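You operate a simulated robot arm through the tools that you are given. There is no shell and no other tool.

Carry out the task below with a simulated two-armed robot. There is one attempt and no reset: what you move stays moved.

## Task
Put the long tall cream test carton on the top of the long steel table by the wall away on the top of the steel side table. Take the yellow jar with a foil lid and leave it on the top of the narrow white belt. Take the small blue carton and put it on the shelf under the steel side table. Put three of the blue cartons from the front of the long steel table on the steel drawer table. Any order will do. Set down upright: long tall cream test carton, yellow jar with a foil lid, small blue carton, blue carton.

It is judged by the outcome, as a careful person would: the job done as asked, and still so three seconds after it is handed in. It fails if anything else is knocked over, pushed out of place, dropped, spilled or broken. A push-on lid holds only when it is set on centred and level and pressed home; a screw cap is set on level and turned clockwise until tight.

## Robot
Two 7-joint arms with two-finger parallel grippers on one trunk, on a base that drives. Base frame: it is fixed to the floor where the robot stands at the start and does not move with it; the origin is under the middle of the robot, x ahead of it, y to its left, z up; the surface under the hand at the start is at about z = 820. Lengths are in mm, angles in rad, forces in N, time in s.
The left shoulder is at the start at [69, 182, 1111], the right one opposite. With the tool pointing down near the work surface each hand reaches from about 300 to 740 mm from the robot's upright axis, wherever it stands, measured 20 degrees to its own side. Places, roughly: blue carton [-8000, -4000, 1000]; long tall cream test carton [750, 0, 1000]; shelf under the steel side table [-7300, 4400, 300]; small blue carton [-6750, 4500, 750]; steel drawer table [-9200, -2500, 700]; top of the narrow white belt [-2200, 800, 800]; top of the steel side table [-7300, 4400, 700]; yellow jar with a foil lid [750, 750, 1000]. Payload 3.91 kg a hand.
Tool frame (each hand has its own): the origin (TCP) lies between the finger pads and is the grasp point; the fingertips stand 30 mm ahead of it; z points along the fingers, y is the line along which they close. Largest opening 110 mm; finger width 20, thickness 10; the body of the gripper, 48 by 112 mm, starts 55 mm behind the TCP.
Orientation is that of the tool frame in the base frame, as a unit quaternion [w, x, y, z]. With the fingers straight down and closing along the base's y, the tool's x points along the base's -x, its y along +y and its z along -z.

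## Interface
- The arms move only by the tool jog_arm. It takes "left_rows", "right_rows" or both (then of equal length, played together; a hand with none holds still); each is a list of rows, each a list of 7 numbers: the shift along the tool's x, y, z in units of 25 mm (1.0 is 25 mm), then the turn, a rotation vector about the tool's x, y, z in units of 4 degrees (1.0 is 4 degrees), then the closure, from 0 (fully open) to 1 (shut). In form: [[tx, ty, tz, ax, ay, az, fingers], ...]. A call has 1 to 20 rows; each row shifts and turns the commanded pose from where the row before left it, along the tool's axes as they then stand. A call with a number of a shift or a turn outside -1 to 1 is refused whole. Each row takes 0.2 s and may step no farther than 50 mm and 0.15 rad from the row before; otherwise, or with a gripper value out of range, the whole call is refused. Where a pose cannot be reached the arm comes as near as it can. A force on the tool above 40 N (or 10 N above the force at the start of the call, whichever is more), or a blocked arm, ends the call early, and 0.2 s more pass. The fingers move at their own pace (about 72 mm/s each) and stop on an object; they squeeze with about 35 N. The grip force told is the motor's: it shows also when the fingers shut on nothing. Time passes only in rows, and 0.2 s behind the last, so rows that do not move let the fingers close. The reply holds the time, the measured pose of the TCP, the force on the tool along the base axes, the opening and the grip force, in the units named above and with some noise, with the torque about the TCP (base axes, N m) and any sound that the robot's microphone picked up.
- Cameras (640 x 400 px; columns grow to the right, rows downward): "scene" is now at [200, 40.6, 1298.8]; the picture's right is [0.40, -0.92, 0.00], its down [-0.57, -0.25, -0.78] and it looks along [0.72, 0.31, -0.62] (base axes); focal length 259 px, centre (320, 200). "left" rides on the left gripper at [72, -17, -103] in its tool frame; the picture's right is [0.23, 0.97, 0.00], its down [-0.76, 0.18, -0.62] and it looks along [-0.61, 0.14, 0.78] (tool axes); focal length 222 px, centre (320, 200). "right" rides on the right gripper at [72, 17, -103] in its tool frame; the picture's right is [-0.23, 0.97, 0.00], its down [-0.76, -0.18, -0.62] and it looks along [-0.61, -0.14, 0.78] (tool axes); focal length 222 px, centre (320, 200). There is no depth. A picture from a camera that has moved, and an enlarged one, comes with that camera's place and axes in the base frame and with its lens. The place of the scene camera against the robot may be out by one fixed shift of up to 12 mm in any direction.
- get_image(camera): a new picture of that camera. No time passes.
- lift_body(by): slides the trunk up (or, below 0, down) by that many mm; the arms and the scene camera ride with it, the base frame stays. It gives what a move gives, with no picture.
- roll_base(legs): drives the robot by 1 to 6 legs, each [ahead, left, turn to the left] in mm, mm and rad, along the robot's own axes; the way and the turn of a leg run together, so that a leg with both is an arc; at most 1500 mm and 3.142 rad a leg. The arms and the cameras ride along, it lands a little off, and it stops where it bumps. It gives what a move gives.
- pan_tilt(pan, tilt): turns the head with the scene camera to pan (to the left, within 1.396 rad either way) and tilt (down, from -0.506 to 1.204), counted from straight ahead of the robot. It gives what a move gives.
- close_up(camera, box): a new picture of the part [left, top, right, bottom] of that camera's present view, enlarged. No time passes.
- job_done(): hands the job in; it is judged then, once.

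Nothing tells you exact positions but the pictures and the camera data. Unless the task says otherwise, let go and move clear before handing in.

The tools are called by a JSON object that holds its "fn" and its "kwargs". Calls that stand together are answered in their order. jog_arm: Moves the arms, as the interface text tells. Its arguments: {"type":"object","properties":{"left_rows":{"type":"array"},"right_rows":{"type":"array"}},"required":[]} The other tools are called the same way: lift_body (by) slides the trunk up or down; roll_base (legs) drives the base; pan_tilt (pan, tilt) turns the head that bears the scene camera; get_image (camera) takes a picture; close_up (camera, box) takes an enlarged picture of a part of a camera's view; job_done () hands the job in.

At the start:

```text
time_s: 0.0
left_ee_pos: [406.5, 439.0, 1067.6]
left_orientation: [0.0, 0.0, 1.0, 0.0]
left_contact_force: [-0.3, -1.0, -0.2]
left_torque: [0.04, 0.0, 0.03]
left_width: 110.0
left_grip_force: 0.1
right_ee_pos: [432.6, 2.4, 1123.7]
right_orientation: [0.0, -0.001, 1.0, 0.0]
right_contact_force: [-0.2, 0.3, 0.7]
right_torque: [0.03, 0.02, 0.02]
right_width: 110.4
right_grip_force: 0.0
trunk travel left (down, up): [-375.0, 139.0]
robot x, y, heading: [-2.4, -0.5, -0.0]
head pan, tilt: [0.408, 0.67]
```

scene: 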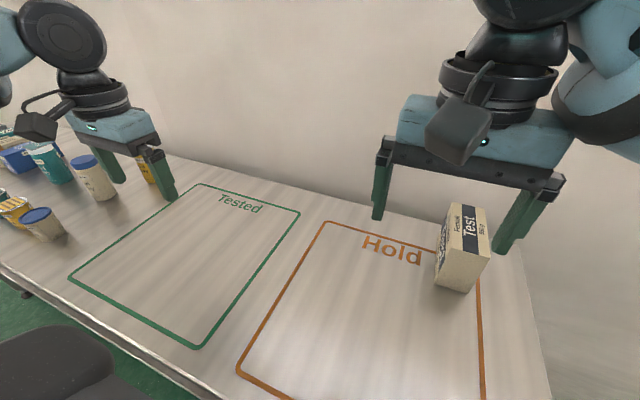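
right: 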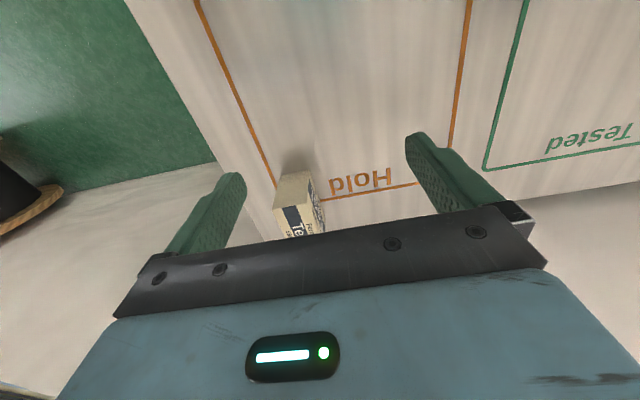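
left: 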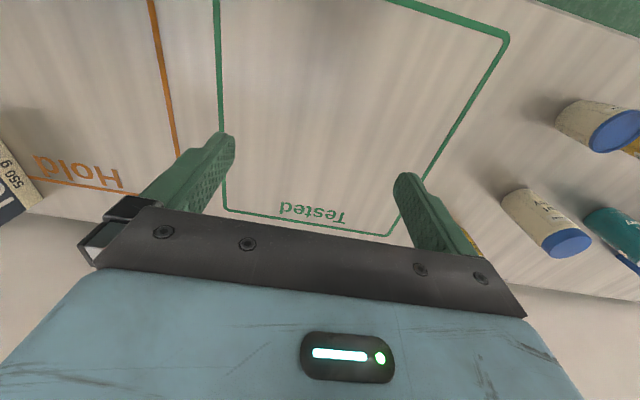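

I see a table in front of me with "Hold" and "Tested" squares, a cream "Test" carton at the right and a group of jars at the left. I'll look around with the head before moving anything.

{"fn": "close_up", "kwargs": {"camera": "scene", "box": [0, 80, 240, 260]}}

{"fn": "close_up", "kwargs": {"camera": "scene", "box": [380, 160, 560, 320]}}

{"fn": "pan_tilt", "kwargs": {"pan": 1.0, "tilt": 0.6}}

```text
2.22 times, centred on (120, 170) of scene
camera zoom: at [200.0, 40.6, 1298.8], right [0.4, -0.92, 0.0], down [-0.57, -0.25, -0.78], along [0.72, 0.31, -0.62], focal length 576 px, centre (764, 267)
```

zoom: 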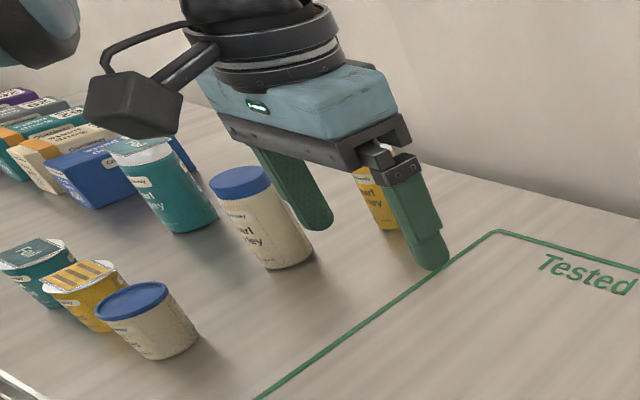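

```text
2.50 times, centred on (470, 240) of scene
camera zoom: at [200.0, 40.6, 1298.8], right [0.4, -0.92, 0.0], down [-0.57, -0.25, -0.78], along [0.72, 0.31, -0.62], focal length 648 px, centre (-55, 100)
```

zoom: 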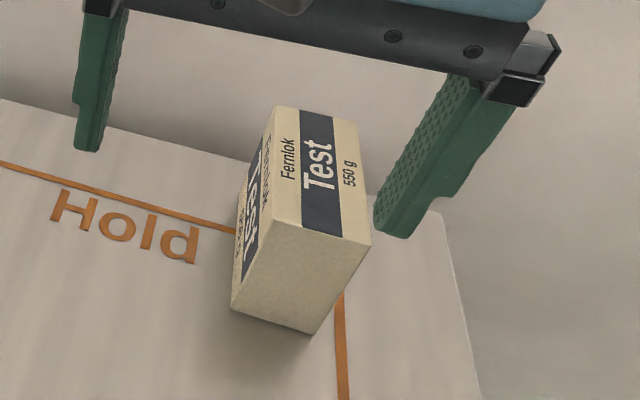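

```text
time_s: 1.0
left_ee_pos: [406.3, 437.5, 1067.8]
left_orientation: [0.0, 0.0, 1.0, -0.001]
left_contact_force: [0.0, -1.0, 0.1]
left_torque: [-0.03, -0.01, 0.0]
left_width: 110.1
left_grip_force: 0.0
right_ee_pos: [431.7, 1.4, 1123.6]
right_orientation: [0.001, 0.0, 1.0, 0.0]
right_contact_force: [0.1, 0.3, 0.2]
right_torque: [-0.02, -0.01, 0.0]
right_width: 110.0
right_grip_force: 0.0
trunk travel left (down, up): [-375.0, 139.0]
robot x, y, heading: [1.9, 0.1, 0.001]
head pan, tilt: [1.0, 0.6]
```

{"fn": "get_image", "kwargs": {"camera": "scene"}}

```text
taken
camera scene: at [168.8, 80.7, 1304.9], right [0.84, -0.54, 0.0], down [-0.31, -0.48, -0.83], along [0.45, 0.69, -0.56], focal length 259 px, centre (320, 200)
```

scene: 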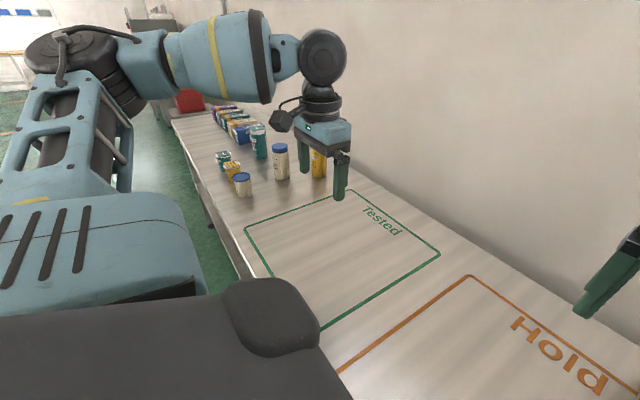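

The table runs far to my left with jars and a row of boxes on it. I'll zoom in there and look the other ways as well.

{"fn": "close_up", "kwargs": {"camera": "scene", "box": [160, 80, 360, 205]}}

{"fn": "pan_tilt", "kwargs": {"pan": 1.396, "tilt": 0.2}}

```text
3.20 times, centred on (260, 142) of scene
camera zoom: at [168.8, 80.7, 1304.9], right [0.84, -0.54, 0.0], down [-0.31, -0.48, -0.83], along [0.45, 0.69, -0.56], focal length 830 px, centre (512, 384)
```

zoom: 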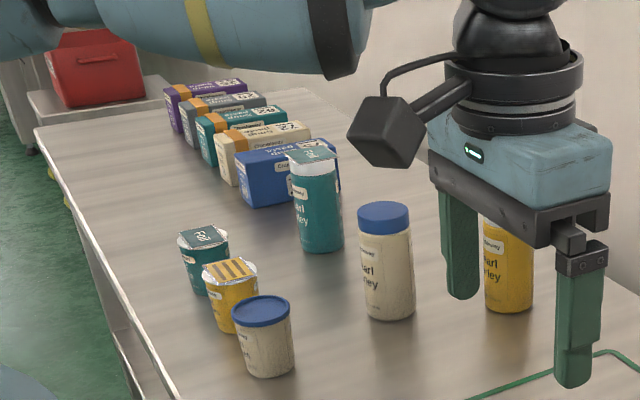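

```text
time_s: 1.9
left_ee_pos: [407.4, 438.1, 1067.9]
left_orientation: [0.0, -0.001, 1.0, -0.001]
left_contact_force: [0.7, 0.3, -0.7]
left_torque: [0.01, 0.02, -0.02]
left_width: 109.8
left_grip_force: 0.0
right_ee_pos: [432.0, 0.2, 1122.9]
right_orientation: [0.0, -0.001, 1.0, 0.001]
right_contact_force: [-0.6, -0.4, -0.5]
right_torque: [0.01, 0.01, -0.01]
right_width: 110.0
right_grip_force: 0.0
trunk travel left (down, up): [-375.0, 139.0]
robot x, y, heading: [-3.8, -1.5, -0.002]
head pan, tilt: [1.396, 0.201]
```

{"fn": "get_image", "kwargs": {"camera": "scene"}}

{"fn": "pan_tilt", "kwargs": {"pan": -1.3, "tilt": 0.3}}

{"fn": "get_image", "kwargs": {"camera": "scene"}}

{"fn": "pan_tilt", "kwargs": {"pan": -0.3, "tilt": 0.7}}

{"fn": "get_image", "kwargs": {"camera": "scene"}}

```text
taken
camera scene: at [137.3, 98.2, 1341.6], right [0.98, -0.17, 0.0], down [-0.03, -0.2, -0.98], along [0.17, 0.96, -0.2], focal length 259 px, centre (320, 200)
```

scene: 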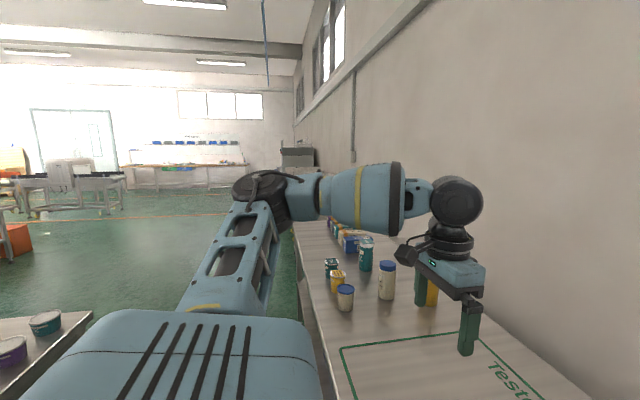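

```text
time_s: 4.3
left_ee_pos: [406.6, 439.1, 1068.2]
left_orientation: [0.0, 0.0, 1.0, 0.0]
left_contact_force: [0.7, 0.4, -0.7]
left_torque: [-0.01, 0.02, 0.02]
left_width: 110.0
left_grip_force: 0.0
right_ee_pos: [432.9, 1.3, 1122.5]
right_orientation: [0.0, 0.0, 1.0, 0.0]
right_contact_force: [0.1, -0.4, -0.1]
right_torque: [0.01, 0.01, 0.03]
right_width: 109.8
right_grip_force: 0.1
trunk travel left (down, up): [-375.0, 139.0]
robot x, y, heading: [0.4, -0.8, -0.0]
head pan, tilt: [-1.3, 0.3]
```

```text
taken
camera scene: at [146.0, -83.6, 1332.4], right [-0.96, -0.27, 0.0], down [-0.08, 0.28, -0.96], along [0.26, -0.92, -0.3], focal length 259 px, centre (320, 200)
```

scene: 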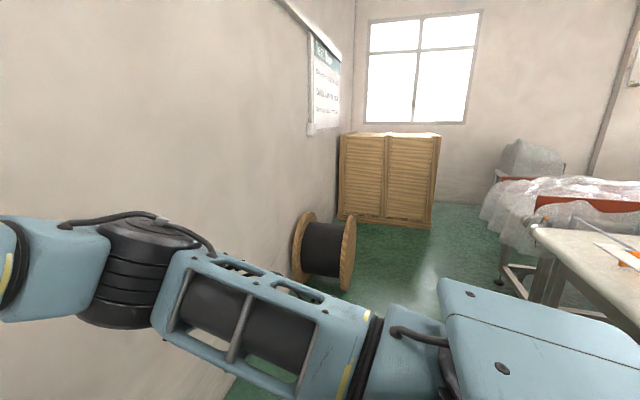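

```text
time_s: 5.5
left_ee_pos: [406.5, 437.3, 1068.7]
left_orientation: [0.0, 0.0, 1.0, 0.0]
left_contact_force: [-0.1, -0.2, 1.2]
left_torque: [0.0, 0.0, 0.01]
left_width: 109.9
left_grip_force: 0.1
right_ee_pos: [432.3, 0.1, 1123.3]
right_orientation: [0.0, 0.0, 1.0, 0.001]
right_contact_force: [-0.1, 0.5, -0.8]
right_torque: [0.03, 0.0, 0.0]
right_width: 109.8
right_grip_force: 0.1
trunk travel left (down, up): [-375.0, 139.0]
robot x, y, heading: [-4.6, 3.3, -0.001]
head pan, tilt: [-0.3, 0.7]
```

```text
taken
camera scene: at [202.1, -18.8, 1296.3], right [-0.3, -0.96, 0.0], down [-0.61, 0.19, -0.77], along [0.73, -0.23, -0.64], focal length 259 px, centre (320, 200)
```

scene: 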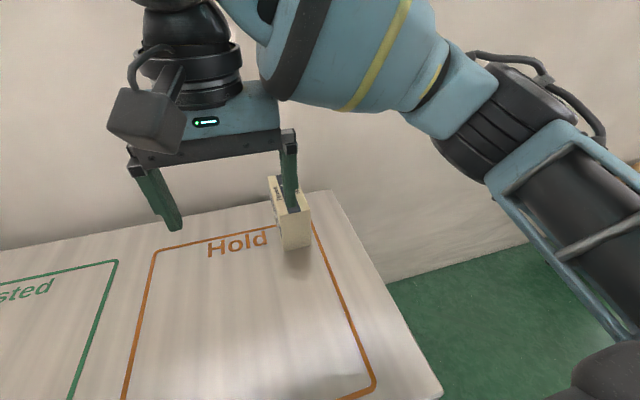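

The cream carton stands at about x 592–742, y −118…−55, z 820–932 (63 mm wide across y), so the right hand can take it from above. I move the right hand over it and check with the wrist camera.

{"fn": "jog_arm", "kwargs": {"right_rows": [[-0.92, -0.36, 0, 0, 0, 0, 0], [-0.92, -0.36, 0, 0, 0, 0, 0], [-0.92, -0.36, 0, 0, 0, 0, 0], [-0.92, -0.36, 0, 0, 0, 0, 0], [-0.92, -0.36, 0, 0, 0, 0, 0], [-0.92, -0.36, 0, 0, 0, 0, 0], [-0.92, -0.36, 0, 0, 0, 0, 0], [-0.92, -0.36, 0, 0, 0, 0, 0], [-0.92, -0.36, 0, 0, 0, 0, 0], [-0.92, -0.36, 0, 0, 0, 0, 0]]}}

{"fn": "get_image", "kwargs": {"camera": "right"}}

{"fn": "get_image", "kwargs": {"camera": "scene"}}

```text
time_s: 7.7
left_ee_pos: [406.5, 438.5, 1068.9]
left_orientation: [0.0, 0.0, 1.0, -0.001]
left_contact_force: [-0.2, 0.0, 0.7]
left_torque: [0.01, 0.05, -0.01]
left_width: 110.0
left_grip_force: 0.2
right_ee_pos: [654.7, -89.9, 1123.9]
right_orientation: [0.0, -0.001, 1.0, -0.001]
right_contact_force: [1.0, 0.0, 1.1]
right_torque: [-0.03, 0.02, -0.01]
right_width: 110.1
right_grip_force: 0.0
right hand out of reach, approached as far as the arm can: row 10
trunk travel left (down, up): [-375.0, 139.0]
robot x, y, heading: [1.4, -0.4, -0.001]
head pan, tilt: [-0.3, 0.7]
```

```text
taken
camera right: at [582.9, -72.2, 1227.7], right [0.23, 0.97, 0.0], down [0.76, -0.18, 0.62], along [0.61, -0.14, -0.78], focal length 222 px, centre (320, 200)
```

right: 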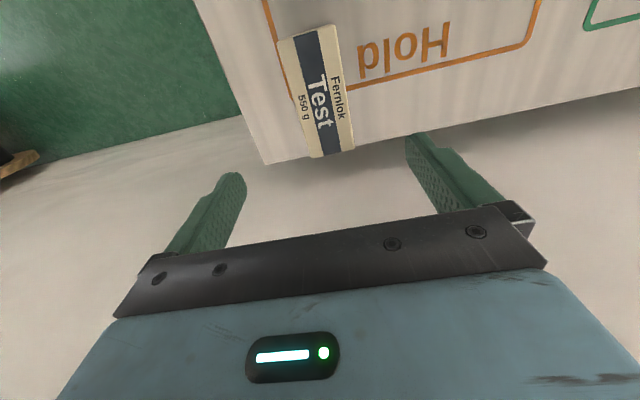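

```text
taken
camera scene: at [201.8, -18.3, 1296.3], right [-0.3, -0.96, 0.0], down [-0.62, 0.19, -0.77], along [0.73, -0.23, -0.64], focal length 259 px, centre (320, 200)
```

scene: 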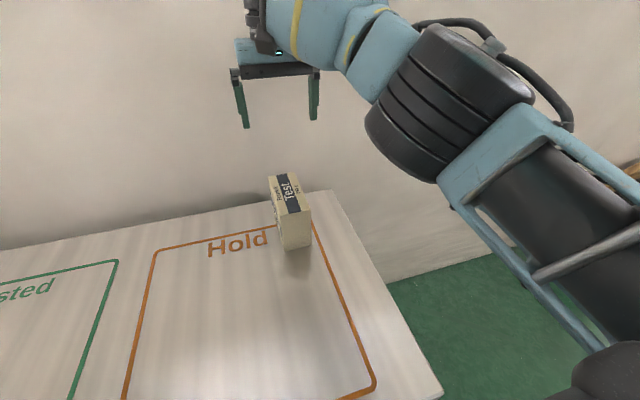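

The wrist view puts the carton's top at x 588–733, y −121…−57, centre (661, −89); the hand is right over it. I descend to TCP z ≈ 897.

{"fn": "jog_arm", "kwargs": {"right_rows": [[0, 0, 1, 0, 0, 0, 0], [0, 0, 1, 0, 0, 0, 0], [0, 0, 1, 0, 0, 0, 0], [0, 0, 1, 0, 0, 0, 0], [0, 0, 1, 0, 0, 0, 0], [0, 0, 1, 0, 0, 0, 0], [-0.2, 0, 0.6, 0, 0, 0, 0]]}}

{"fn": "get_image", "kwargs": {"camera": "right"}}

{"fn": "get_image", "kwargs": {"camera": "scene"}}

```text
time_s: 9.3
left_ee_pos: [407.0, 438.4, 1067.8]
left_orientation: [0.0, 0.0, 1.0, 0.0]
left_contact_force: [0.3, 0.5, -0.3]
left_torque: [0.0, 0.01, 0.03]
left_width: 110.1
left_grip_force: 0.1
right_ee_pos: [662.5, -90.9, 958.6]
right_orientation: [0.0, 0.0, 1.0, 0.0]
right_contact_force: [-0.4, -0.3, -0.1]
right_torque: [0.0, -0.01, -0.04]
right_width: 109.7
right_grip_force: 0.1
trunk travel left (down, up): [-375.0, 139.0]
robot x, y, heading: [0.3, -1.1, 0.001]
head pan, tilt: [-0.3, 0.7]
```

```text
taken
camera right: at [590.0, -73.9, 1061.1], right [0.23, 0.97, 0.0], down [0.76, -0.18, 0.62], along [0.61, -0.14, -0.78], focal length 222 px, centre (320, 200)
```

right: 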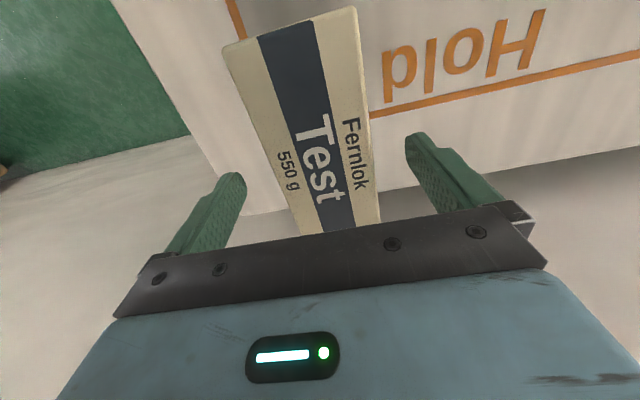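

```text
taken
camera scene: at [202.2, -18.6, 1296.3], right [-0.3, -0.96, 0.0], down [-0.62, 0.19, -0.76], along [0.73, -0.23, -0.64], focal length 259 px, centre (320, 200)
```

scene: 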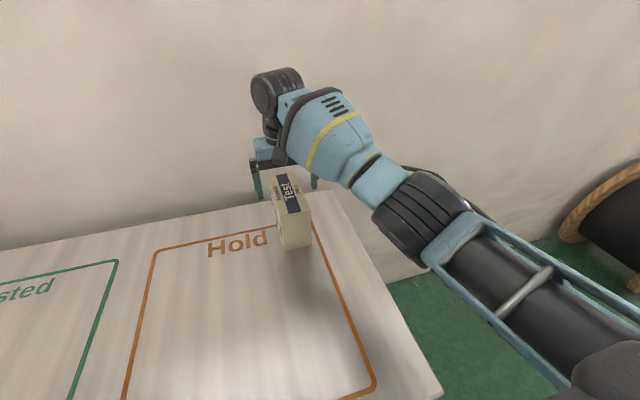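

The carton sits between the fingers. I go down to about z 899 and close.

{"fn": "jog_arm", "kwargs": {"right_rows": [[0, 0.05, 0.8, 0, 0, 0, 0], [0, 0, 0.8, 0, 0, 0, 0], [0, 0, 0.8, 0, 0, 0, 0], [0, 0, 0, 0, 0, 0, 0.6], [0, 0, 0, 0, 0, 0, 1], [0, 0, 0, 0, 0, 0, 1], [0, 0, 0, 0, 0, 0, 1], [0, 0, 0, 0, 0, 0, 1]]}}

```text
time_s: 11.1
left_ee_pos: [406.3, 437.6, 1068.4]
left_orientation: [0.0, 0.0, 1.0, -0.001]
left_contact_force: [0.2, -0.9, 0.1]
left_torque: [0.0, 0.0, -0.01]
left_width: 109.9
left_grip_force: 0.0
right_ee_pos: [663.4, -92.4, 896.1]
right_orientation: [0.0, 0.0, 1.0, 0.0]
right_contact_force: [0.5, 1.6, -0.8]
right_torque: [-0.01, -0.27, 0.09]
right_width: 66.1
right_grip_force: 35.2
trunk travel left (down, up): [-375.0, 139.0]
robot x, y, heading: [-0.1, 1.1, -0.003]
head pan, tilt: [-0.3, 0.7]
```

The grip holds at 66 mm. I lift the carton and draw it back toward the robot.

{"fn": "jog_arm", "kwargs": {"right_rows": [[0, 0, -0.5, 0, 0, 0, 1], [0, 0, -1, 0, 0, 0, 1], [0, 0, -1, 0, 0, 0, 1], [0, 0, -1, 0, 0, 0, 1], [0, 0, -1, 0, 0, 0, 1], [0, 0, -1, 0, 0, 0, 1], [0.8, 0, -0.5, 0, 0, 0, 1], [0.9, 0, 0, 0, 0, 0, 1], [0.9, 0, 0, 0, 0, 0, 1], [0.9, 0, 0, 0, 0, 0, 1], [0.9, -0.2, 0, 0, 0, 0, 1], [0.9, -0.4, 0, 0, 0, 0, 1], [0.9, -0.6, 0, 0, 0, 0, 1], [0.9, -0.8, 0, 0, 0, 0, 1], [0.9, -0.8, 0, 0, 0, 0, 1]]}}

{"fn": "get_image", "kwargs": {"camera": "right"}}

{"fn": "get_image", "kwargs": {"camera": "scene"}}

```text
time_s: 14.3
left_ee_pos: [406.3, 437.2, 1068.4]
left_orientation: [0.0, 0.001, 1.0, -0.001]
left_contact_force: [0.8, -1.0, -0.2]
left_torque: [-0.01, 0.02, 0.0]
left_width: 110.2
left_grip_force: 0.0
right_ee_pos: [462.1, -161.8, 1047.2]
right_orientation: [0.0, 0.0, 1.0, 0.0]
right_contact_force: [-0.1, 0.5, -4.8]
right_torque: [0.0, -0.02, 0.0]
right_width: 65.7
right_grip_force: 35.0
trunk travel left (down, up): [-375.0, 139.0]
robot x, y, heading: [-2.8, -4.1, -0.002]
head pan, tilt: [-0.3, 0.7]
```

```text
taken
camera right: at [388.9, -144.1, 1151.5], right [0.23, 0.97, 0.0], down [0.76, -0.18, 0.62], along [0.61, -0.14, -0.78], focal length 222 px, centre (320, 200)
```

right: 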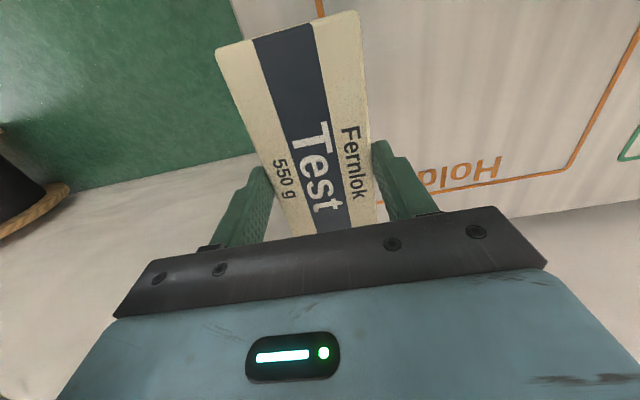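

```text
taken
camera scene: at [201.9, -19.5, 1296.3], right [-0.3, -0.96, 0.0], down [-0.62, 0.19, -0.76], along [0.73, -0.23, -0.64], focal length 259 px, centre (320, 200)
```

scene: 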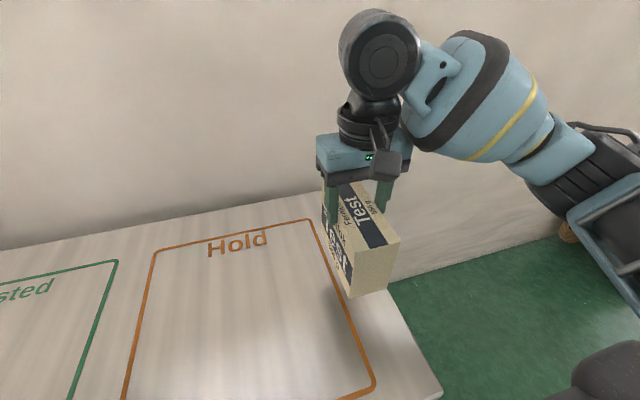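

The carton is in hand and upright. Before driving left I check the floor and the table behind on my left.

{"fn": "pan_tilt", "kwargs": {"pan": 1.396, "tilt": 0.6}}

{"fn": "get_image", "kwargs": {"camera": "scene"}}

```text
time_s: 16.1
left_ee_pos: [407.7, 438.7, 1068.7]
left_orientation: [-0.001, 0.001, 1.0, 0.0]
left_contact_force: [-0.2, 0.6, 0.0]
left_torque: [-0.02, 0.02, -0.01]
left_width: 109.9
left_grip_force: 0.1
right_ee_pos: [463.3, -161.4, 1046.5]
right_orientation: [0.0, 0.0, 1.0, 0.0]
right_contact_force: [0.6, -1.0, -4.4]
right_torque: [-0.02, -0.05, -0.02]
right_width: 65.7
right_grip_force: 35.0
trunk travel left (down, up): [-375.0, 139.0]
robot x, y, heading: [2.3, 0.5, -0.005]
head pan, tilt: [1.396, 0.6]
```

```text
taken
camera scene: at [136.7, 93.3, 1304.9], right [0.98, -0.17, 0.0], down [-0.1, -0.56, -0.83], along [0.14, 0.81, -0.56], focal length 259 px, centre (320, 200)
```

scene: 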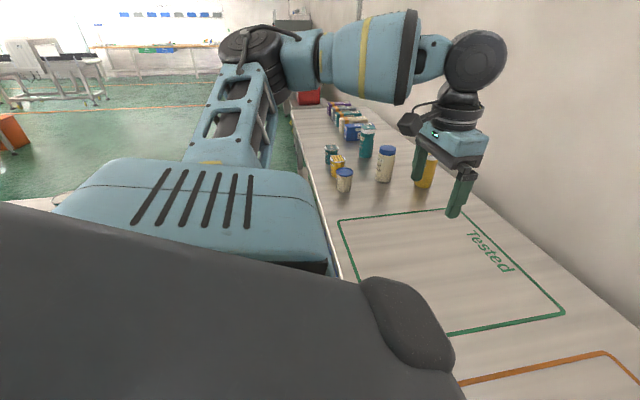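

The way to the left is clear along the table. I drive 450 mm left to bring the jars within the left hand's reach.

{"fn": "roll_base", "kwargs": {"legs": [[0, 450, 0]]}}

{"fn": "pan_tilt", "kwargs": {"pan": 0.6, "tilt": 0.7}}

{"fn": "get_image", "kwargs": {"camera": "scene"}}

{"fn": "get_image", "kwargs": {"camera": "left"}}

```text
time_s: 20.5
left_ee_pos: [409.3, 884.7, 1068.2]
left_orientation: [0.0, 0.002, 1.0, -0.001]
left_contact_force: [-0.3, 0.2, -1.0]
left_torque: [0.0, -0.01, 0.05]
left_width: 110.1
left_grip_force: 0.0
right_ee_pos: [462.7, 286.5, 1047.2]
right_orientation: [0.0, 0.003, 1.0, 0.001]
right_contact_force: [-0.1, 0.1, -5.2]
right_torque: [0.01, -0.03, 0.03]
right_width: 65.6
right_grip_force: 35.1
trunk travel left (down, up): [-375.0, 139.0]
robot x, y, heading: [3.3, 452.4, -0.002]
head pan, tilt: [1.396, 0.6]
```

```text
time_s: 21.7
left_ee_pos: [410.4, 885.0, 1068.7]
left_orientation: [0.0, 0.002, 1.0, 0.0]
left_contact_force: [-0.2, 0.2, 0.5]
left_torque: [0.0, -0.01, 0.01]
left_width: 109.9
left_grip_force: 0.1
right_ee_pos: [463.3, 286.0, 1047.7]
right_orientation: [0.0, 0.003, 1.0, 0.0]
right_contact_force: [0.2, -0.1, -4.6]
right_torque: [0.02, -0.03, 0.0]
right_width: 65.7
right_grip_force: 35.0
trunk travel left (down, up): [-375.0, 139.0]
robot x, y, heading: [2.2, 450.1, -0.002]
head pan, tilt: [0.6, 0.7]
```

```text
taken
camera scene: at [192.5, 502.1, 1296.2], right [0.56, -0.83, 0.0], down [-0.53, -0.36, -0.76], along [0.63, 0.43, -0.64], focal length 259 px, centre (320, 200)
```

scene: 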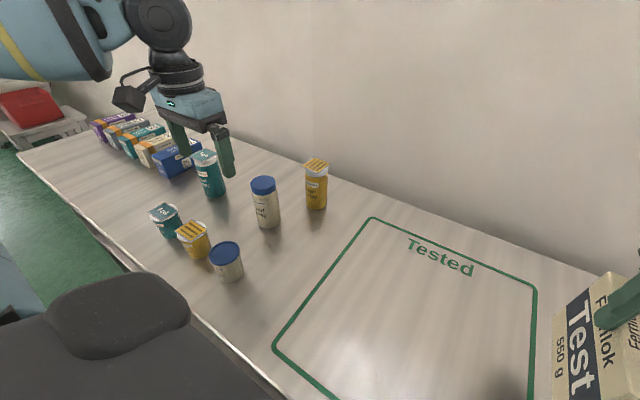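

```text
taken
camera left: at [338.5, 868.8, 1170.9], right [-0.22, 0.97, 0.0], down [0.76, 0.17, 0.62], along [0.61, 0.14, -0.78], focal length 222 px, centre (320, 200)
```

left: 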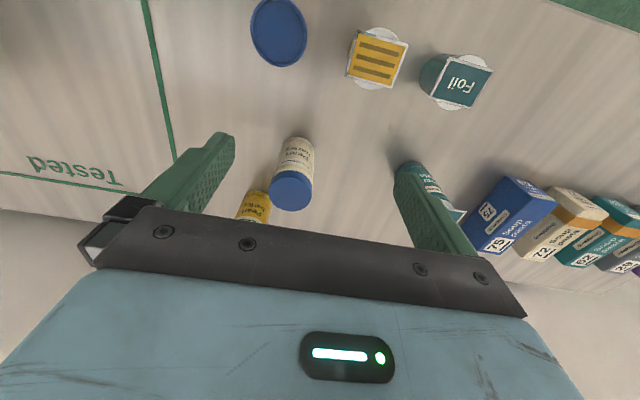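

{"fn": "close_up", "kwargs": {"camera": "scene", "box": [140, 130, 340, 290]}}

{"fn": "close_up", "kwargs": {"camera": "scene", "box": [280, 140, 360, 220]}}

{"fn": "close_up", "kwargs": {"camera": "left", "box": [240, 0, 500, 220]}}

```text
2.50 times, centred on (240, 210) of scene
camera zoom: at [192.5, 502.1, 1296.2], right [0.56, -0.83, 0.0], down [-0.53, -0.36, -0.76], along [0.63, 0.43, -0.64], focal length 648 px, centre (520, 175)
```

zoom: 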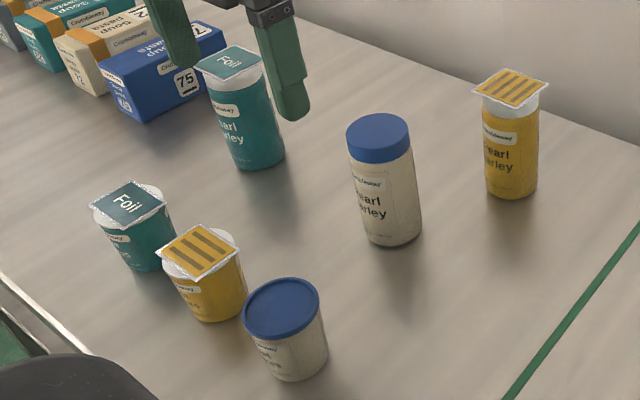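

```text
5.00 times, centred on (320, 180) of scene
camera zoom: at [192.5, 502.1, 1296.2], right [0.56, -0.83, 0.0], down [-0.53, -0.36, -0.76], along [0.63, 0.43, -0.64], focal length 1297 px, centre (320, 300)
```

zoom: 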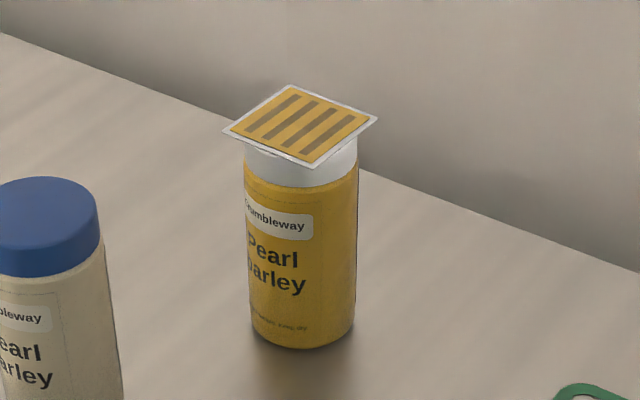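

```text
1.82 times, centred on (370, 110) of left
camera zoom: at [338.5, 868.8, 1170.9], right [-0.22, 0.97, 0.0], down [0.76, 0.17, 0.62], along [0.61, 0.14, -0.78], focal length 404 px, centre (229, 364)
```

zoom: 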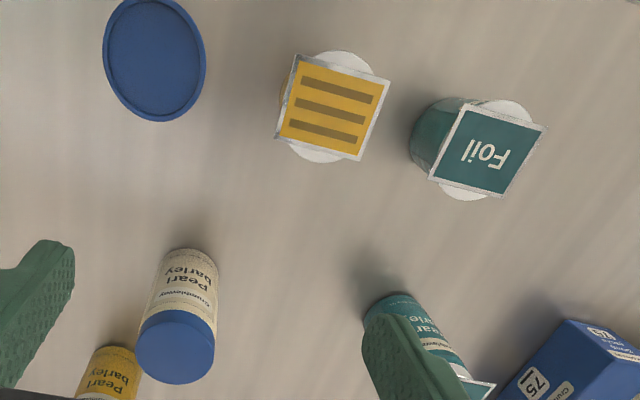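

The tall yellow jar (striped foil lid) stands at about (640, 819), matching the hinted place; it's ≈58 mm across and its top is at ≈949, with foil edges aligned to the axes. I drive 110 mm further left so the left hand can reach it comfortably.

{"fn": "roll_base", "kwargs": {"legs": [[0, 110, 0]]}}

{"fn": "pan_tilt", "kwargs": {"pan": 0.5, "tilt": 0.6}}

{"fn": "get_image", "kwargs": {"camera": "scene"}}

```text
time_s: 23.3
left_ee_pos: [409.4, 994.5, 1067.7]
left_orientation: [0.0, 0.001, 1.0, 0.0]
left_contact_force: [0.3, 0.3, 0.2]
left_torque: [0.0, 0.01, -0.01]
left_width: 109.9
left_grip_force: 0.1
right_ee_pos: [462.7, 393.7, 1048.2]
right_orientation: [0.0, 0.002, 1.0, 0.0]
right_contact_force: [-0.1, 0.8, -5.7]
right_torque: [0.0, 0.02, 0.05]
right_width: 65.8
right_grip_force: 35.0
trunk travel left (down, up): [-375.0, 139.0]
robot x, y, heading: [-0.7, 551.7, -0.004]
head pan, tilt: [0.6, 0.7]
```

```text
time_s: 23.9
left_ee_pos: [410.1, 994.1, 1068.2]
left_orientation: [0.0, 0.002, 1.0, -0.001]
left_contact_force: [-0.9, 0.9, -0.2]
left_torque: [-0.01, -0.01, 0.0]
left_width: 109.8
left_grip_force: 0.1
right_ee_pos: [463.3, 392.6, 1047.2]
right_orientation: [-0.001, 0.001, 1.0, 0.0]
right_contact_force: [-0.4, 0.4, -4.9]
right_torque: [-0.01, 0.03, 0.01]
right_width: 65.6
right_grip_force: 34.9
trunk travel left (down, up): [-375.0, 139.0]
robot x, y, heading: [0.3, 556.5, -0.004]
head pan, tilt: [0.499, 0.6]
```

```text
taken
camera scene: at [200.3, 604.9, 1304.8], right [0.48, -0.88, 0.0], down [-0.5, -0.27, -0.82], along [0.72, 0.39, -0.57], focal length 259 px, centre (320, 200)
```

scene: 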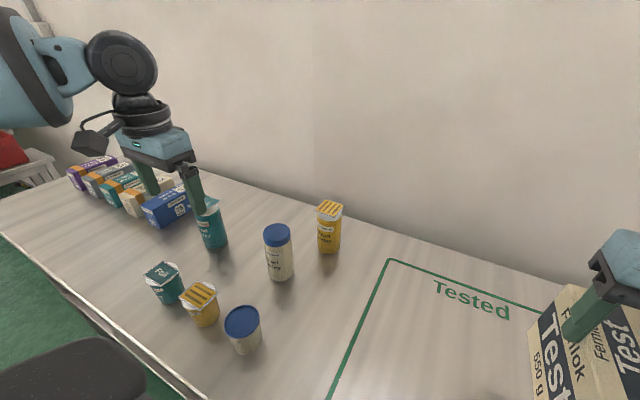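

I move the left hand above the tall yellow jar at safe height and check with its camera.

{"fn": "jog_arm", "kwargs": {"left_rows": [[-0.85, -0.71, 0, 0, 0, 0, 0], [-0.85, -0.71, 0, 0, 0, 0, 0], [-0.85, -0.71, 0, 0, 0, 0, 0], [-0.85, -0.71, 0, 0, 0, 0, 0], [-0.85, -0.71, 0, 0, 0, 0, 0], [-0.85, -0.71, 0, 0, 0, 0, 0], [-0.85, -0.71, 0, 0, 0, 0, 0], [-0.85, -0.71, 0, 0, 0, 0, 0], [-0.85, -0.71, 0, 0, 0, 0, 0]]}}

{"fn": "get_image", "kwargs": {"camera": "left"}}

{"fn": "get_image", "kwargs": {"camera": "scene"}}

```text
time_s: 25.9
left_ee_pos: [601.2, 832.4, 1067.4]
left_orientation: [0.0, 0.001, 1.0, -0.001]
left_contact_force: [0.2, 0.1, -0.9]
left_torque: [0.01, -0.03, -0.01]
left_width: 109.7
left_grip_force: 0.1
right_ee_pos: [464.3, 394.4, 1046.9]
right_orientation: [0.0, 0.002, 1.0, 0.0]
right_contact_force: [0.8, -0.1, -5.2]
right_torque: [0.0, -0.02, 0.01]
right_width: 65.8
right_grip_force: 34.4
trunk travel left (down, up): [-375.0, 139.0]
robot x, y, heading: [1.2, 557.2, -0.003]
head pan, tilt: [0.499, 0.6]
```

```text
taken
camera left: at [529.2, 815.1, 1170.0], right [-0.23, 0.97, 0.0], down [0.76, 0.18, 0.62], along [0.61, 0.14, -0.78], focal length 222 px, centre (320, 200)
```

left: 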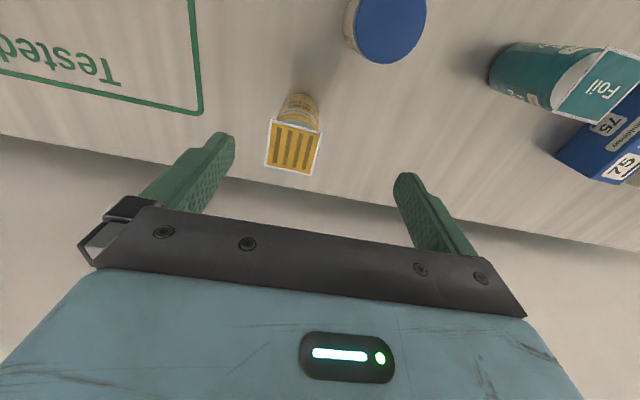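

```text
taken
camera scene: at [201.6, 605.0, 1304.6], right [0.48, -0.88, 0.0], down [-0.5, -0.27, -0.82], along [0.72, 0.39, -0.57], focal length 259 px, centre (320, 200)
```

scene: 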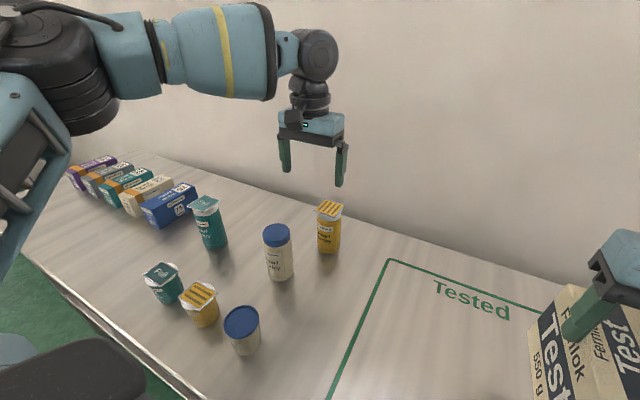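

{"fn": "jog_arm", "kwargs": {"left_rows": [[-0.7, -0.42, 0, 0, 0, 0, 0], [-0.7, -0.42, 0, 0, 0, 0, 0], [0, 0, 0.8, 0, 0, 0, 0], [0, 0, 0.8, 0, 0, 0, 0], [0, 0, 0.5, 0, 0, 0, 0]]}}

{"fn": "get_image", "kwargs": {"camera": "left"}}

{"fn": "get_image", "kwargs": {"camera": "scene"}}

```text
time_s: 27.1
left_ee_pos: [616.3, 823.4, 1014.9]
left_orientation: [-0.001, 0.001, 1.0, 0.0]
left_contact_force: [0.5, 0.2, -0.1]
left_torque: [0.03, 0.01, -0.01]
left_width: 110.0
left_grip_force: 0.0
left hand out of reach, approached as far as the arm can: row 2
right_ee_pos: [462.9, 394.0, 1046.9]
right_orientation: [-0.001, 0.001, 1.0, 0.0]
right_contact_force: [-0.5, -0.2, -5.0]
right_torque: [0.0, -0.02, 0.02]
right_width: 65.9
right_grip_force: 35.0
trunk travel left (down, up): [-375.0, 139.0]
robot x, y, heading: [-0.5, 555.8, -0.004]
head pan, tilt: [0.499, 0.6]
```

```text
taken
camera left: at [545.4, 805.8, 1117.4], right [-0.22, 0.97, 0.0], down [0.76, 0.18, 0.62], along [0.61, 0.14, -0.78], focal length 222 px, centre (320, 200)
```

left: 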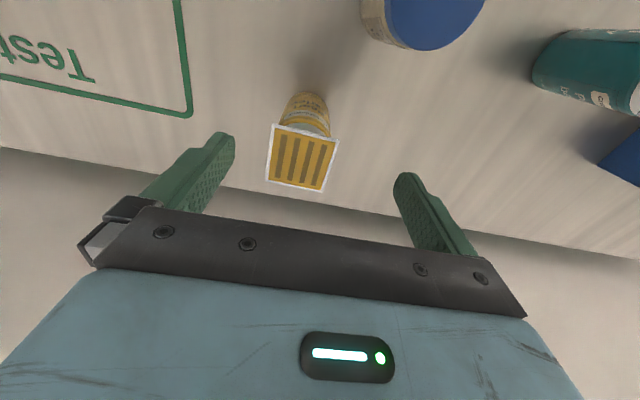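

```text
taken
camera scene: at [200.3, 604.8, 1304.9], right [0.48, -0.88, 0.0], down [-0.5, -0.27, -0.82], along [0.73, 0.39, -0.57], focal length 259 px, centre (320, 200)
```

scene: 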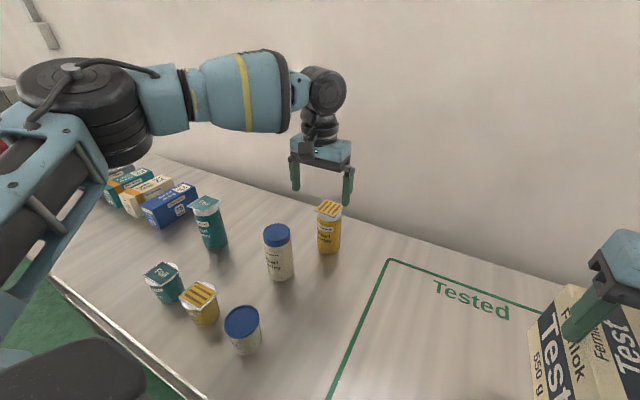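

{"fn": "jog_arm", "kwargs": {"left_rows": [[-0.41, -0.27, 0.2, 0, 0, 0, 0], [-0.41, -0.27, 0.2, 0, 0, 0, 0], [0, 0, 0, 0, 0, 0, 0]]}}

```text
time_s: 27.9
left_ee_pos: [627.5, 815.5, 1009.5]
left_orientation: [0.0, 0.001, 1.0, 0.0]
left_contact_force: [0.4, 0.1, -0.3]
left_torque: [0.0, 0.0, 0.02]
left_width: 110.0
left_grip_force: 0.1
left hand out of reach, approached as far as the arm can: row 2
right_ee_pos: [463.1, 394.8, 1045.5]
right_orientation: [-0.002, 0.001, 1.0, -0.001]
right_contact_force: [0.2, -0.2, -5.6]
right_torque: [0.03, -0.02, 0.02]
right_width: 65.7
right_grip_force: 35.1
trunk travel left (down, up): [-375.0, 139.0]
robot x, y, heading: [1.3, 556.6, -0.002]
head pan, tilt: [0.499, 0.6]
```

Slightly short of reach at this height; going lower gains reach. I descend with the fingers straddling the jar and correct on the way.

{"fn": "jog_arm", "kwargs": {"left_rows": [[0, 0, 0.8, 0, 0, 0, 0], [0, 0, 0.8, 0, 0, 0, 0], [-0.2, -0.1, 0.6, 0, 0, 0, 0], [-0.2, -0.13, 0.4, 0, 0, 0, 0], [0, 0, 0, 0, 0, 0, 0]]}}

{"fn": "get_image", "kwargs": {"camera": "left"}}

```text
time_s: 29.1
left_ee_pos: [634.4, 819.9, 942.4]
left_orientation: [0.0, 0.002, 1.0, 0.0]
left_contact_force: [-0.6, -0.2, -0.1]
left_torque: [0.0, -0.02, 0.0]
left_width: 109.8
left_grip_force: 0.1
left hand out of reach, approached as far as the arm can: row 4
right_ee_pos: [463.6, 392.9, 1047.6]
right_orientation: [-0.001, 0.002, 1.0, -0.001]
right_contact_force: [-0.4, 0.4, -5.5]
right_torque: [-0.02, -0.01, 0.01]
right_width: 65.8
right_grip_force: 34.7
trunk travel left (down, up): [-375.0, 139.0]
robot x, y, heading: [3.5, 556.2, 0.001]
head pan, tilt: [0.499, 0.6]
```

```text
taken
camera left: at [563.9, 802.4, 1046.4], right [-0.22, 0.97, 0.0], down [0.76, 0.17, 0.62], along [0.61, 0.14, -0.78], focal length 222 px, centre (320, 200)
```

left: 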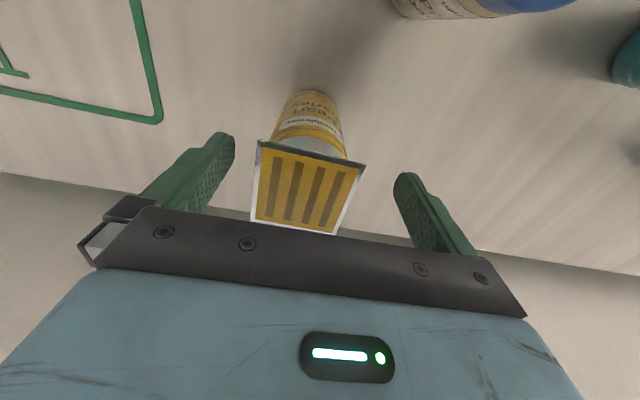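

{"fn": "jog_arm", "kwargs": {"left_rows": [[0, 0, 0.6, 0, 0, 0, 0], [0, -0.2, 0.5, 0, 0, 0, 0], [-0.1, -0.2, 0.4, 0, 0, 0, 0], [0, 0, 0, 0, 0, 0, 0]]}}

{"fn": "get_image", "kwargs": {"camera": "left"}}

{"fn": "get_image", "kwargs": {"camera": "scene"}}

```text
time_s: 30.1
left_ee_pos: [637.9, 818.6, 908.2]
left_orientation: [0.0, 0.002, 1.0, -0.001]
left_contact_force: [0.6, 0.2, 0.3]
left_torque: [-0.02, -0.01, -0.02]
left_width: 110.1
left_grip_force: 0.0
left hand out of reach, approached as far as the arm can: row 3
right_ee_pos: [463.5, 393.9, 1047.8]
right_orientation: [-0.001, 0.001, 1.0, 0.0]
right_contact_force: [-0.4, -0.1, -5.5]
right_torque: [-0.02, -0.01, -0.01]
right_width: 65.8
right_grip_force: 34.9
trunk travel left (down, up): [-375.0, 139.0]
robot x, y, heading: [3.2, 558.6, -0.005]
head pan, tilt: [0.499, 0.6]
```

```text
taken
camera left: at [566.4, 802.5, 1009.8], right [-0.22, 0.97, 0.0], down [0.76, 0.18, 0.62], along [0.61, 0.14, -0.78], focal length 222 px, centre (320, 200)
```

left: 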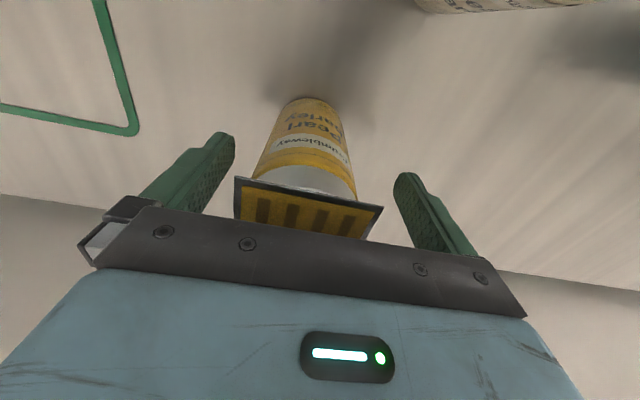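

```text
taken
camera scene: at [200.4, 604.8, 1304.9], right [0.48, -0.88, 0.0], down [-0.5, -0.27, -0.82], along [0.73, 0.39, -0.57], focal length 259 px, centre (320, 200)
```

scene: 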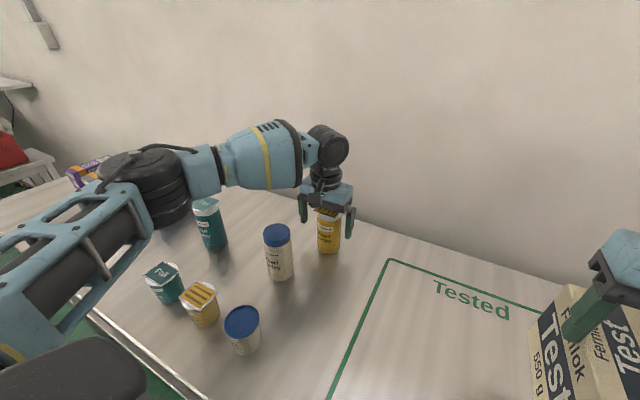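

{"fn": "jog_arm", "kwargs": {"left_rows": [[0.04, -0.34, 0, 0, 0, 0, 0], [0, 0, 0, 0, 0, 0, 0]]}}

{"fn": "close_up", "kwargs": {"camera": "left", "box": [200, 60, 440, 260]}}

{"fn": "close_up", "kwargs": {"camera": "scene", "box": [280, 170, 380, 270]}}

```text
time_s: 30.7
left_ee_pos: [638.9, 820.0, 907.1]
left_orientation: [0.0, 0.0, 1.0, 0.0]
left_contact_force: [0.1, 0.6, 0.4]
left_torque: [-0.01, 0.02, 0.01]
left_width: 110.2
left_grip_force: 0.2
left hand out of reach, approached as far as the arm can: row 1
right_ee_pos: [464.0, 393.9, 1046.7]
right_orientation: [0.0, 0.001, 1.0, 0.0]
right_contact_force: [-0.8, -0.4, -5.1]
right_torque: [-0.01, -0.02, 0.01]
right_width: 65.6
right_grip_force: 35.5
trunk travel left (down, up): [-375.0, 139.0]
robot x, y, heading: [0.1, 557.8, -0.004]
head pan, tilt: [0.499, 0.6]
```

```text
2.00 times, centred on (320, 160) of left
camera zoom: at [566.3, 802.5, 1009.9], right [-0.22, 0.97, 0.0], down [0.76, 0.18, 0.62], along [0.61, 0.14, -0.78], focal length 444 px, centre (320, 280)
```

zoom: 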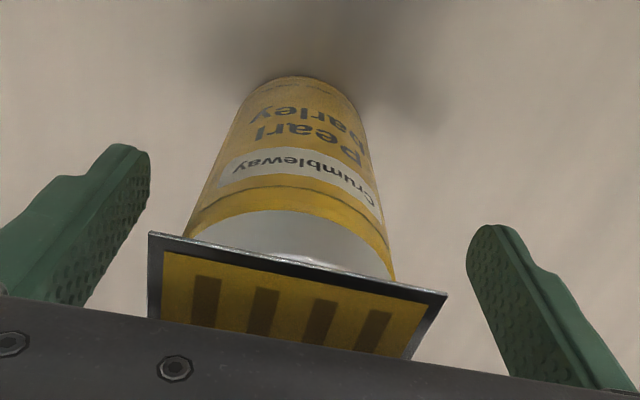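

```text
4.00 times, centred on (330, 220) of scene
camera zoom: at [200.3, 604.9, 1304.9], right [0.48, -0.88, 0.0], down [-0.5, -0.27, -0.82], along [0.73, 0.39, -0.57], focal length 1038 px, centre (280, 120)
```

zoom: 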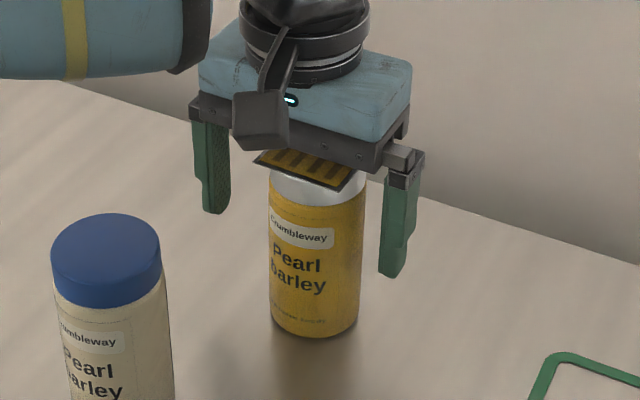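

The hand sits about 9 mm too far to the left of the jar and the arm is at a limit there, so I nudge the base 9 mm to the right to centre it.

{"fn": "roll_base", "kwargs": {"legs": [[0, -9, 0]]}}

{"fn": "close_up", "kwargs": {"camera": "scene", "box": [280, 170, 380, 270]}}

{"fn": "close_up", "kwargs": {"camera": "left", "box": [200, 60, 440, 260]}}

```text
time_s: 31.5
left_ee_pos: [636.8, 811.1, 907.1]
left_orientation: [0.0, 0.001, 1.0, -0.001]
left_contact_force: [0.0, -1.1, 0.2]
left_torque: [-0.03, 0.01, -0.01]
left_width: 109.8
left_grip_force: 0.0
right_ee_pos: [462.8, 385.1, 1047.4]
right_orientation: [-0.001, 0.001, 1.0, 0.0]
right_contact_force: [0.9, 0.1, -5.3]
right_torque: [0.03, -0.02, 0.0]
right_width: 65.6
right_grip_force: 35.3
trunk travel left (down, up): [-375.0, 139.0]
robot x, y, heading: [3.8, 545.0, -0.006]
head pan, tilt: [0.499, 0.6]
```

```text
4.00 times, centred on (330, 220) of scene
camera zoom: at [200.3, 596.0, 1304.8], right [0.48, -0.88, 0.0], down [-0.5, -0.27, -0.82], along [0.73, 0.39, -0.57], focal length 1038 px, centre (280, 120)
```

zoom: 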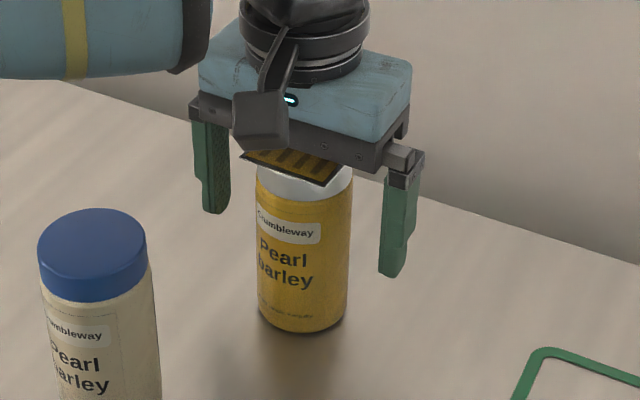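

```text
2.00 times, centred on (320, 160) of left
camera zoom: at [566.3, 793.7, 1009.8], right [-0.22, 0.97, 0.0], down [0.76, 0.18, 0.62], along [0.61, 0.14, -0.78], focal length 444 px, centre (320, 280)
```

zoom: 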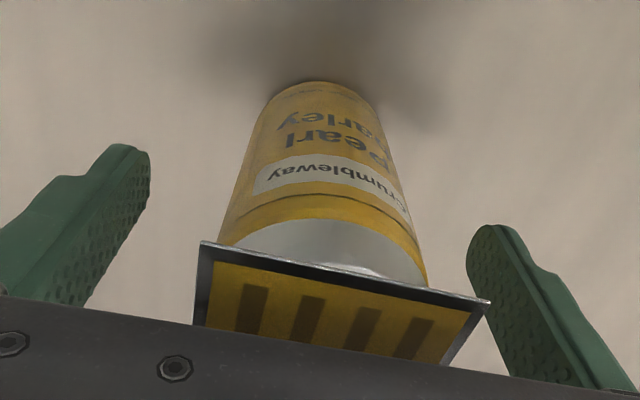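

Now the jar is centred between the fingers. I close the left gripper.

{"fn": "jog_arm", "kwargs": {"left_rows": [[0, 0, 0, 0, 0, 0, 0.3], [0, 0, 0, 0, 0, 0, 0.4], [0, 0, 0, 0, 0, 0, 1], [0, 0, 0, 0, 0, 0, 1], [0, 0, 0, 0, 0, 0, 1], [0, 0, 0, 0, 0, 0, 1]]}}

{"fn": "close_up", "kwargs": {"camera": "left", "box": [200, 60, 440, 260]}}

{"fn": "close_up", "kwargs": {"camera": "scene", "box": [280, 170, 380, 270]}}

```text
time_s: 32.9
left_ee_pos: [637.8, 809.3, 906.7]
left_orientation: [0.0, 0.001, 1.0, 0.0]
left_contact_force: [-0.5, 0.1, 1.5]
left_torque: [0.11, 0.0, 0.0]
left_width: 55.8
left_grip_force: 35.6
right_ee_pos: [462.6, 385.9, 1047.4]
right_orientation: [-0.002, 0.002, 1.0, 0.0]
right_contact_force: [-0.2, 0.3, -4.7]
right_torque: [-0.01, -0.03, 0.01]
right_width: 65.7
right_grip_force: 35.0
trunk travel left (down, up): [-375.0, 139.0]
robot x, y, heading: [2.7, 550.7, -0.008]
head pan, tilt: [0.499, 0.6]
```

```text
2.00 times, centred on (320, 160) of left
camera zoom: at [566.3, 793.6, 1010.0], right [-0.23, 0.97, 0.0], down [0.76, 0.18, 0.62], along [0.61, 0.14, -0.78], focal length 444 px, centre (320, 280)
```

zoom: 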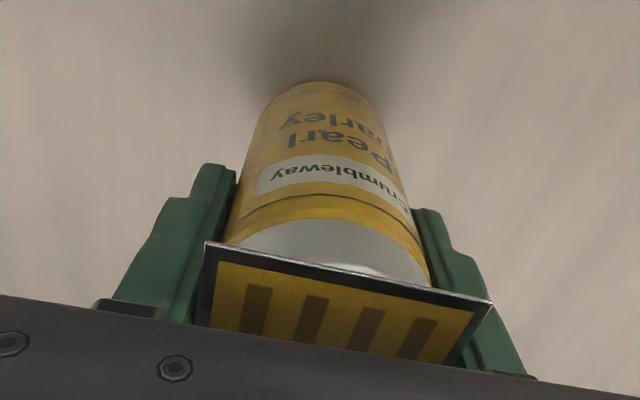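

```text
4.00 times, centred on (330, 220) of scene
camera zoom: at [200.2, 595.8, 1304.9], right [0.48, -0.88, 0.0], down [-0.5, -0.27, -0.82], along [0.73, 0.39, -0.57], focal length 1038 px, centre (280, 120)
```

zoom: 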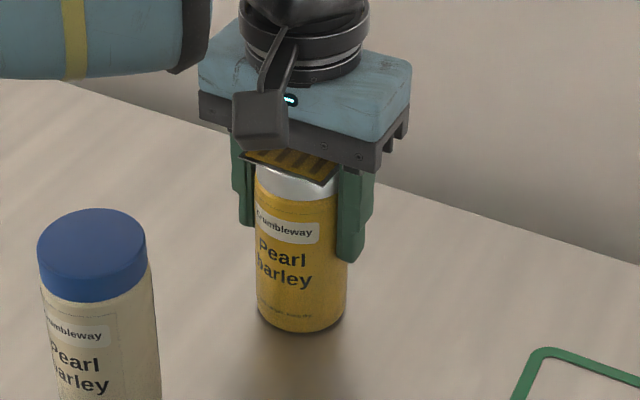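

Gripped at 56 mm. I lift the jar and draw it back clear of the cream jar.

{"fn": "jog_arm", "kwargs": {"left_rows": [[0, 0, -0.5, 0, 0, 0, 1], [0, 0, -0.8, 0, 0, 0, 1], [0, 0, -0.8, 0, 0, 0, 1], [0.1, 0, -0.8, 0, 0, 0, 1], [0.2, 0, -0.8, 0, 0, 0, 1], [0.3, 0, -0.8, 0, 0, 0, 1], [0.4, 0, -0.8, 0, 0, 0, 1], [0.4, 0, -0.8, 0, 0, 0, 1]]}}

{"fn": "get_image", "kwargs": {"camera": "scene"}}

```text
time_s: 34.7
left_ee_pos: [604.0, 809.9, 1059.7]
left_orientation: [0.0, 0.001, 1.0, 0.001]
left_contact_force: [0.6, 0.0, -2.5]
left_torque: [0.0, -0.01, 0.02]
left_width: 55.7
left_grip_force: 35.0
right_ee_pos: [463.6, 385.6, 1047.4]
right_orientation: [0.0, 0.002, 1.0, 0.0]
right_contact_force: [-0.4, 0.1, -5.0]
right_torque: [0.03, 0.01, 0.03]
right_width: 65.8
right_grip_force: 35.7
trunk travel left (down, up): [-375.0, 139.0]
robot x, y, heading: [3.3, 546.2, -0.0]
head pan, tilt: [0.499, 0.6]
```

```text
taken
camera scene: at [200.0, 595.8, 1304.9], right [0.48, -0.88, 0.0], down [-0.5, -0.27, -0.83], along [0.73, 0.39, -0.56], focal length 259 px, centre (320, 200)
```

scene: 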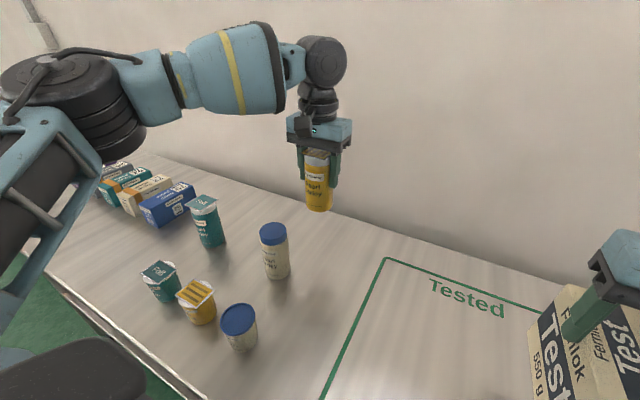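

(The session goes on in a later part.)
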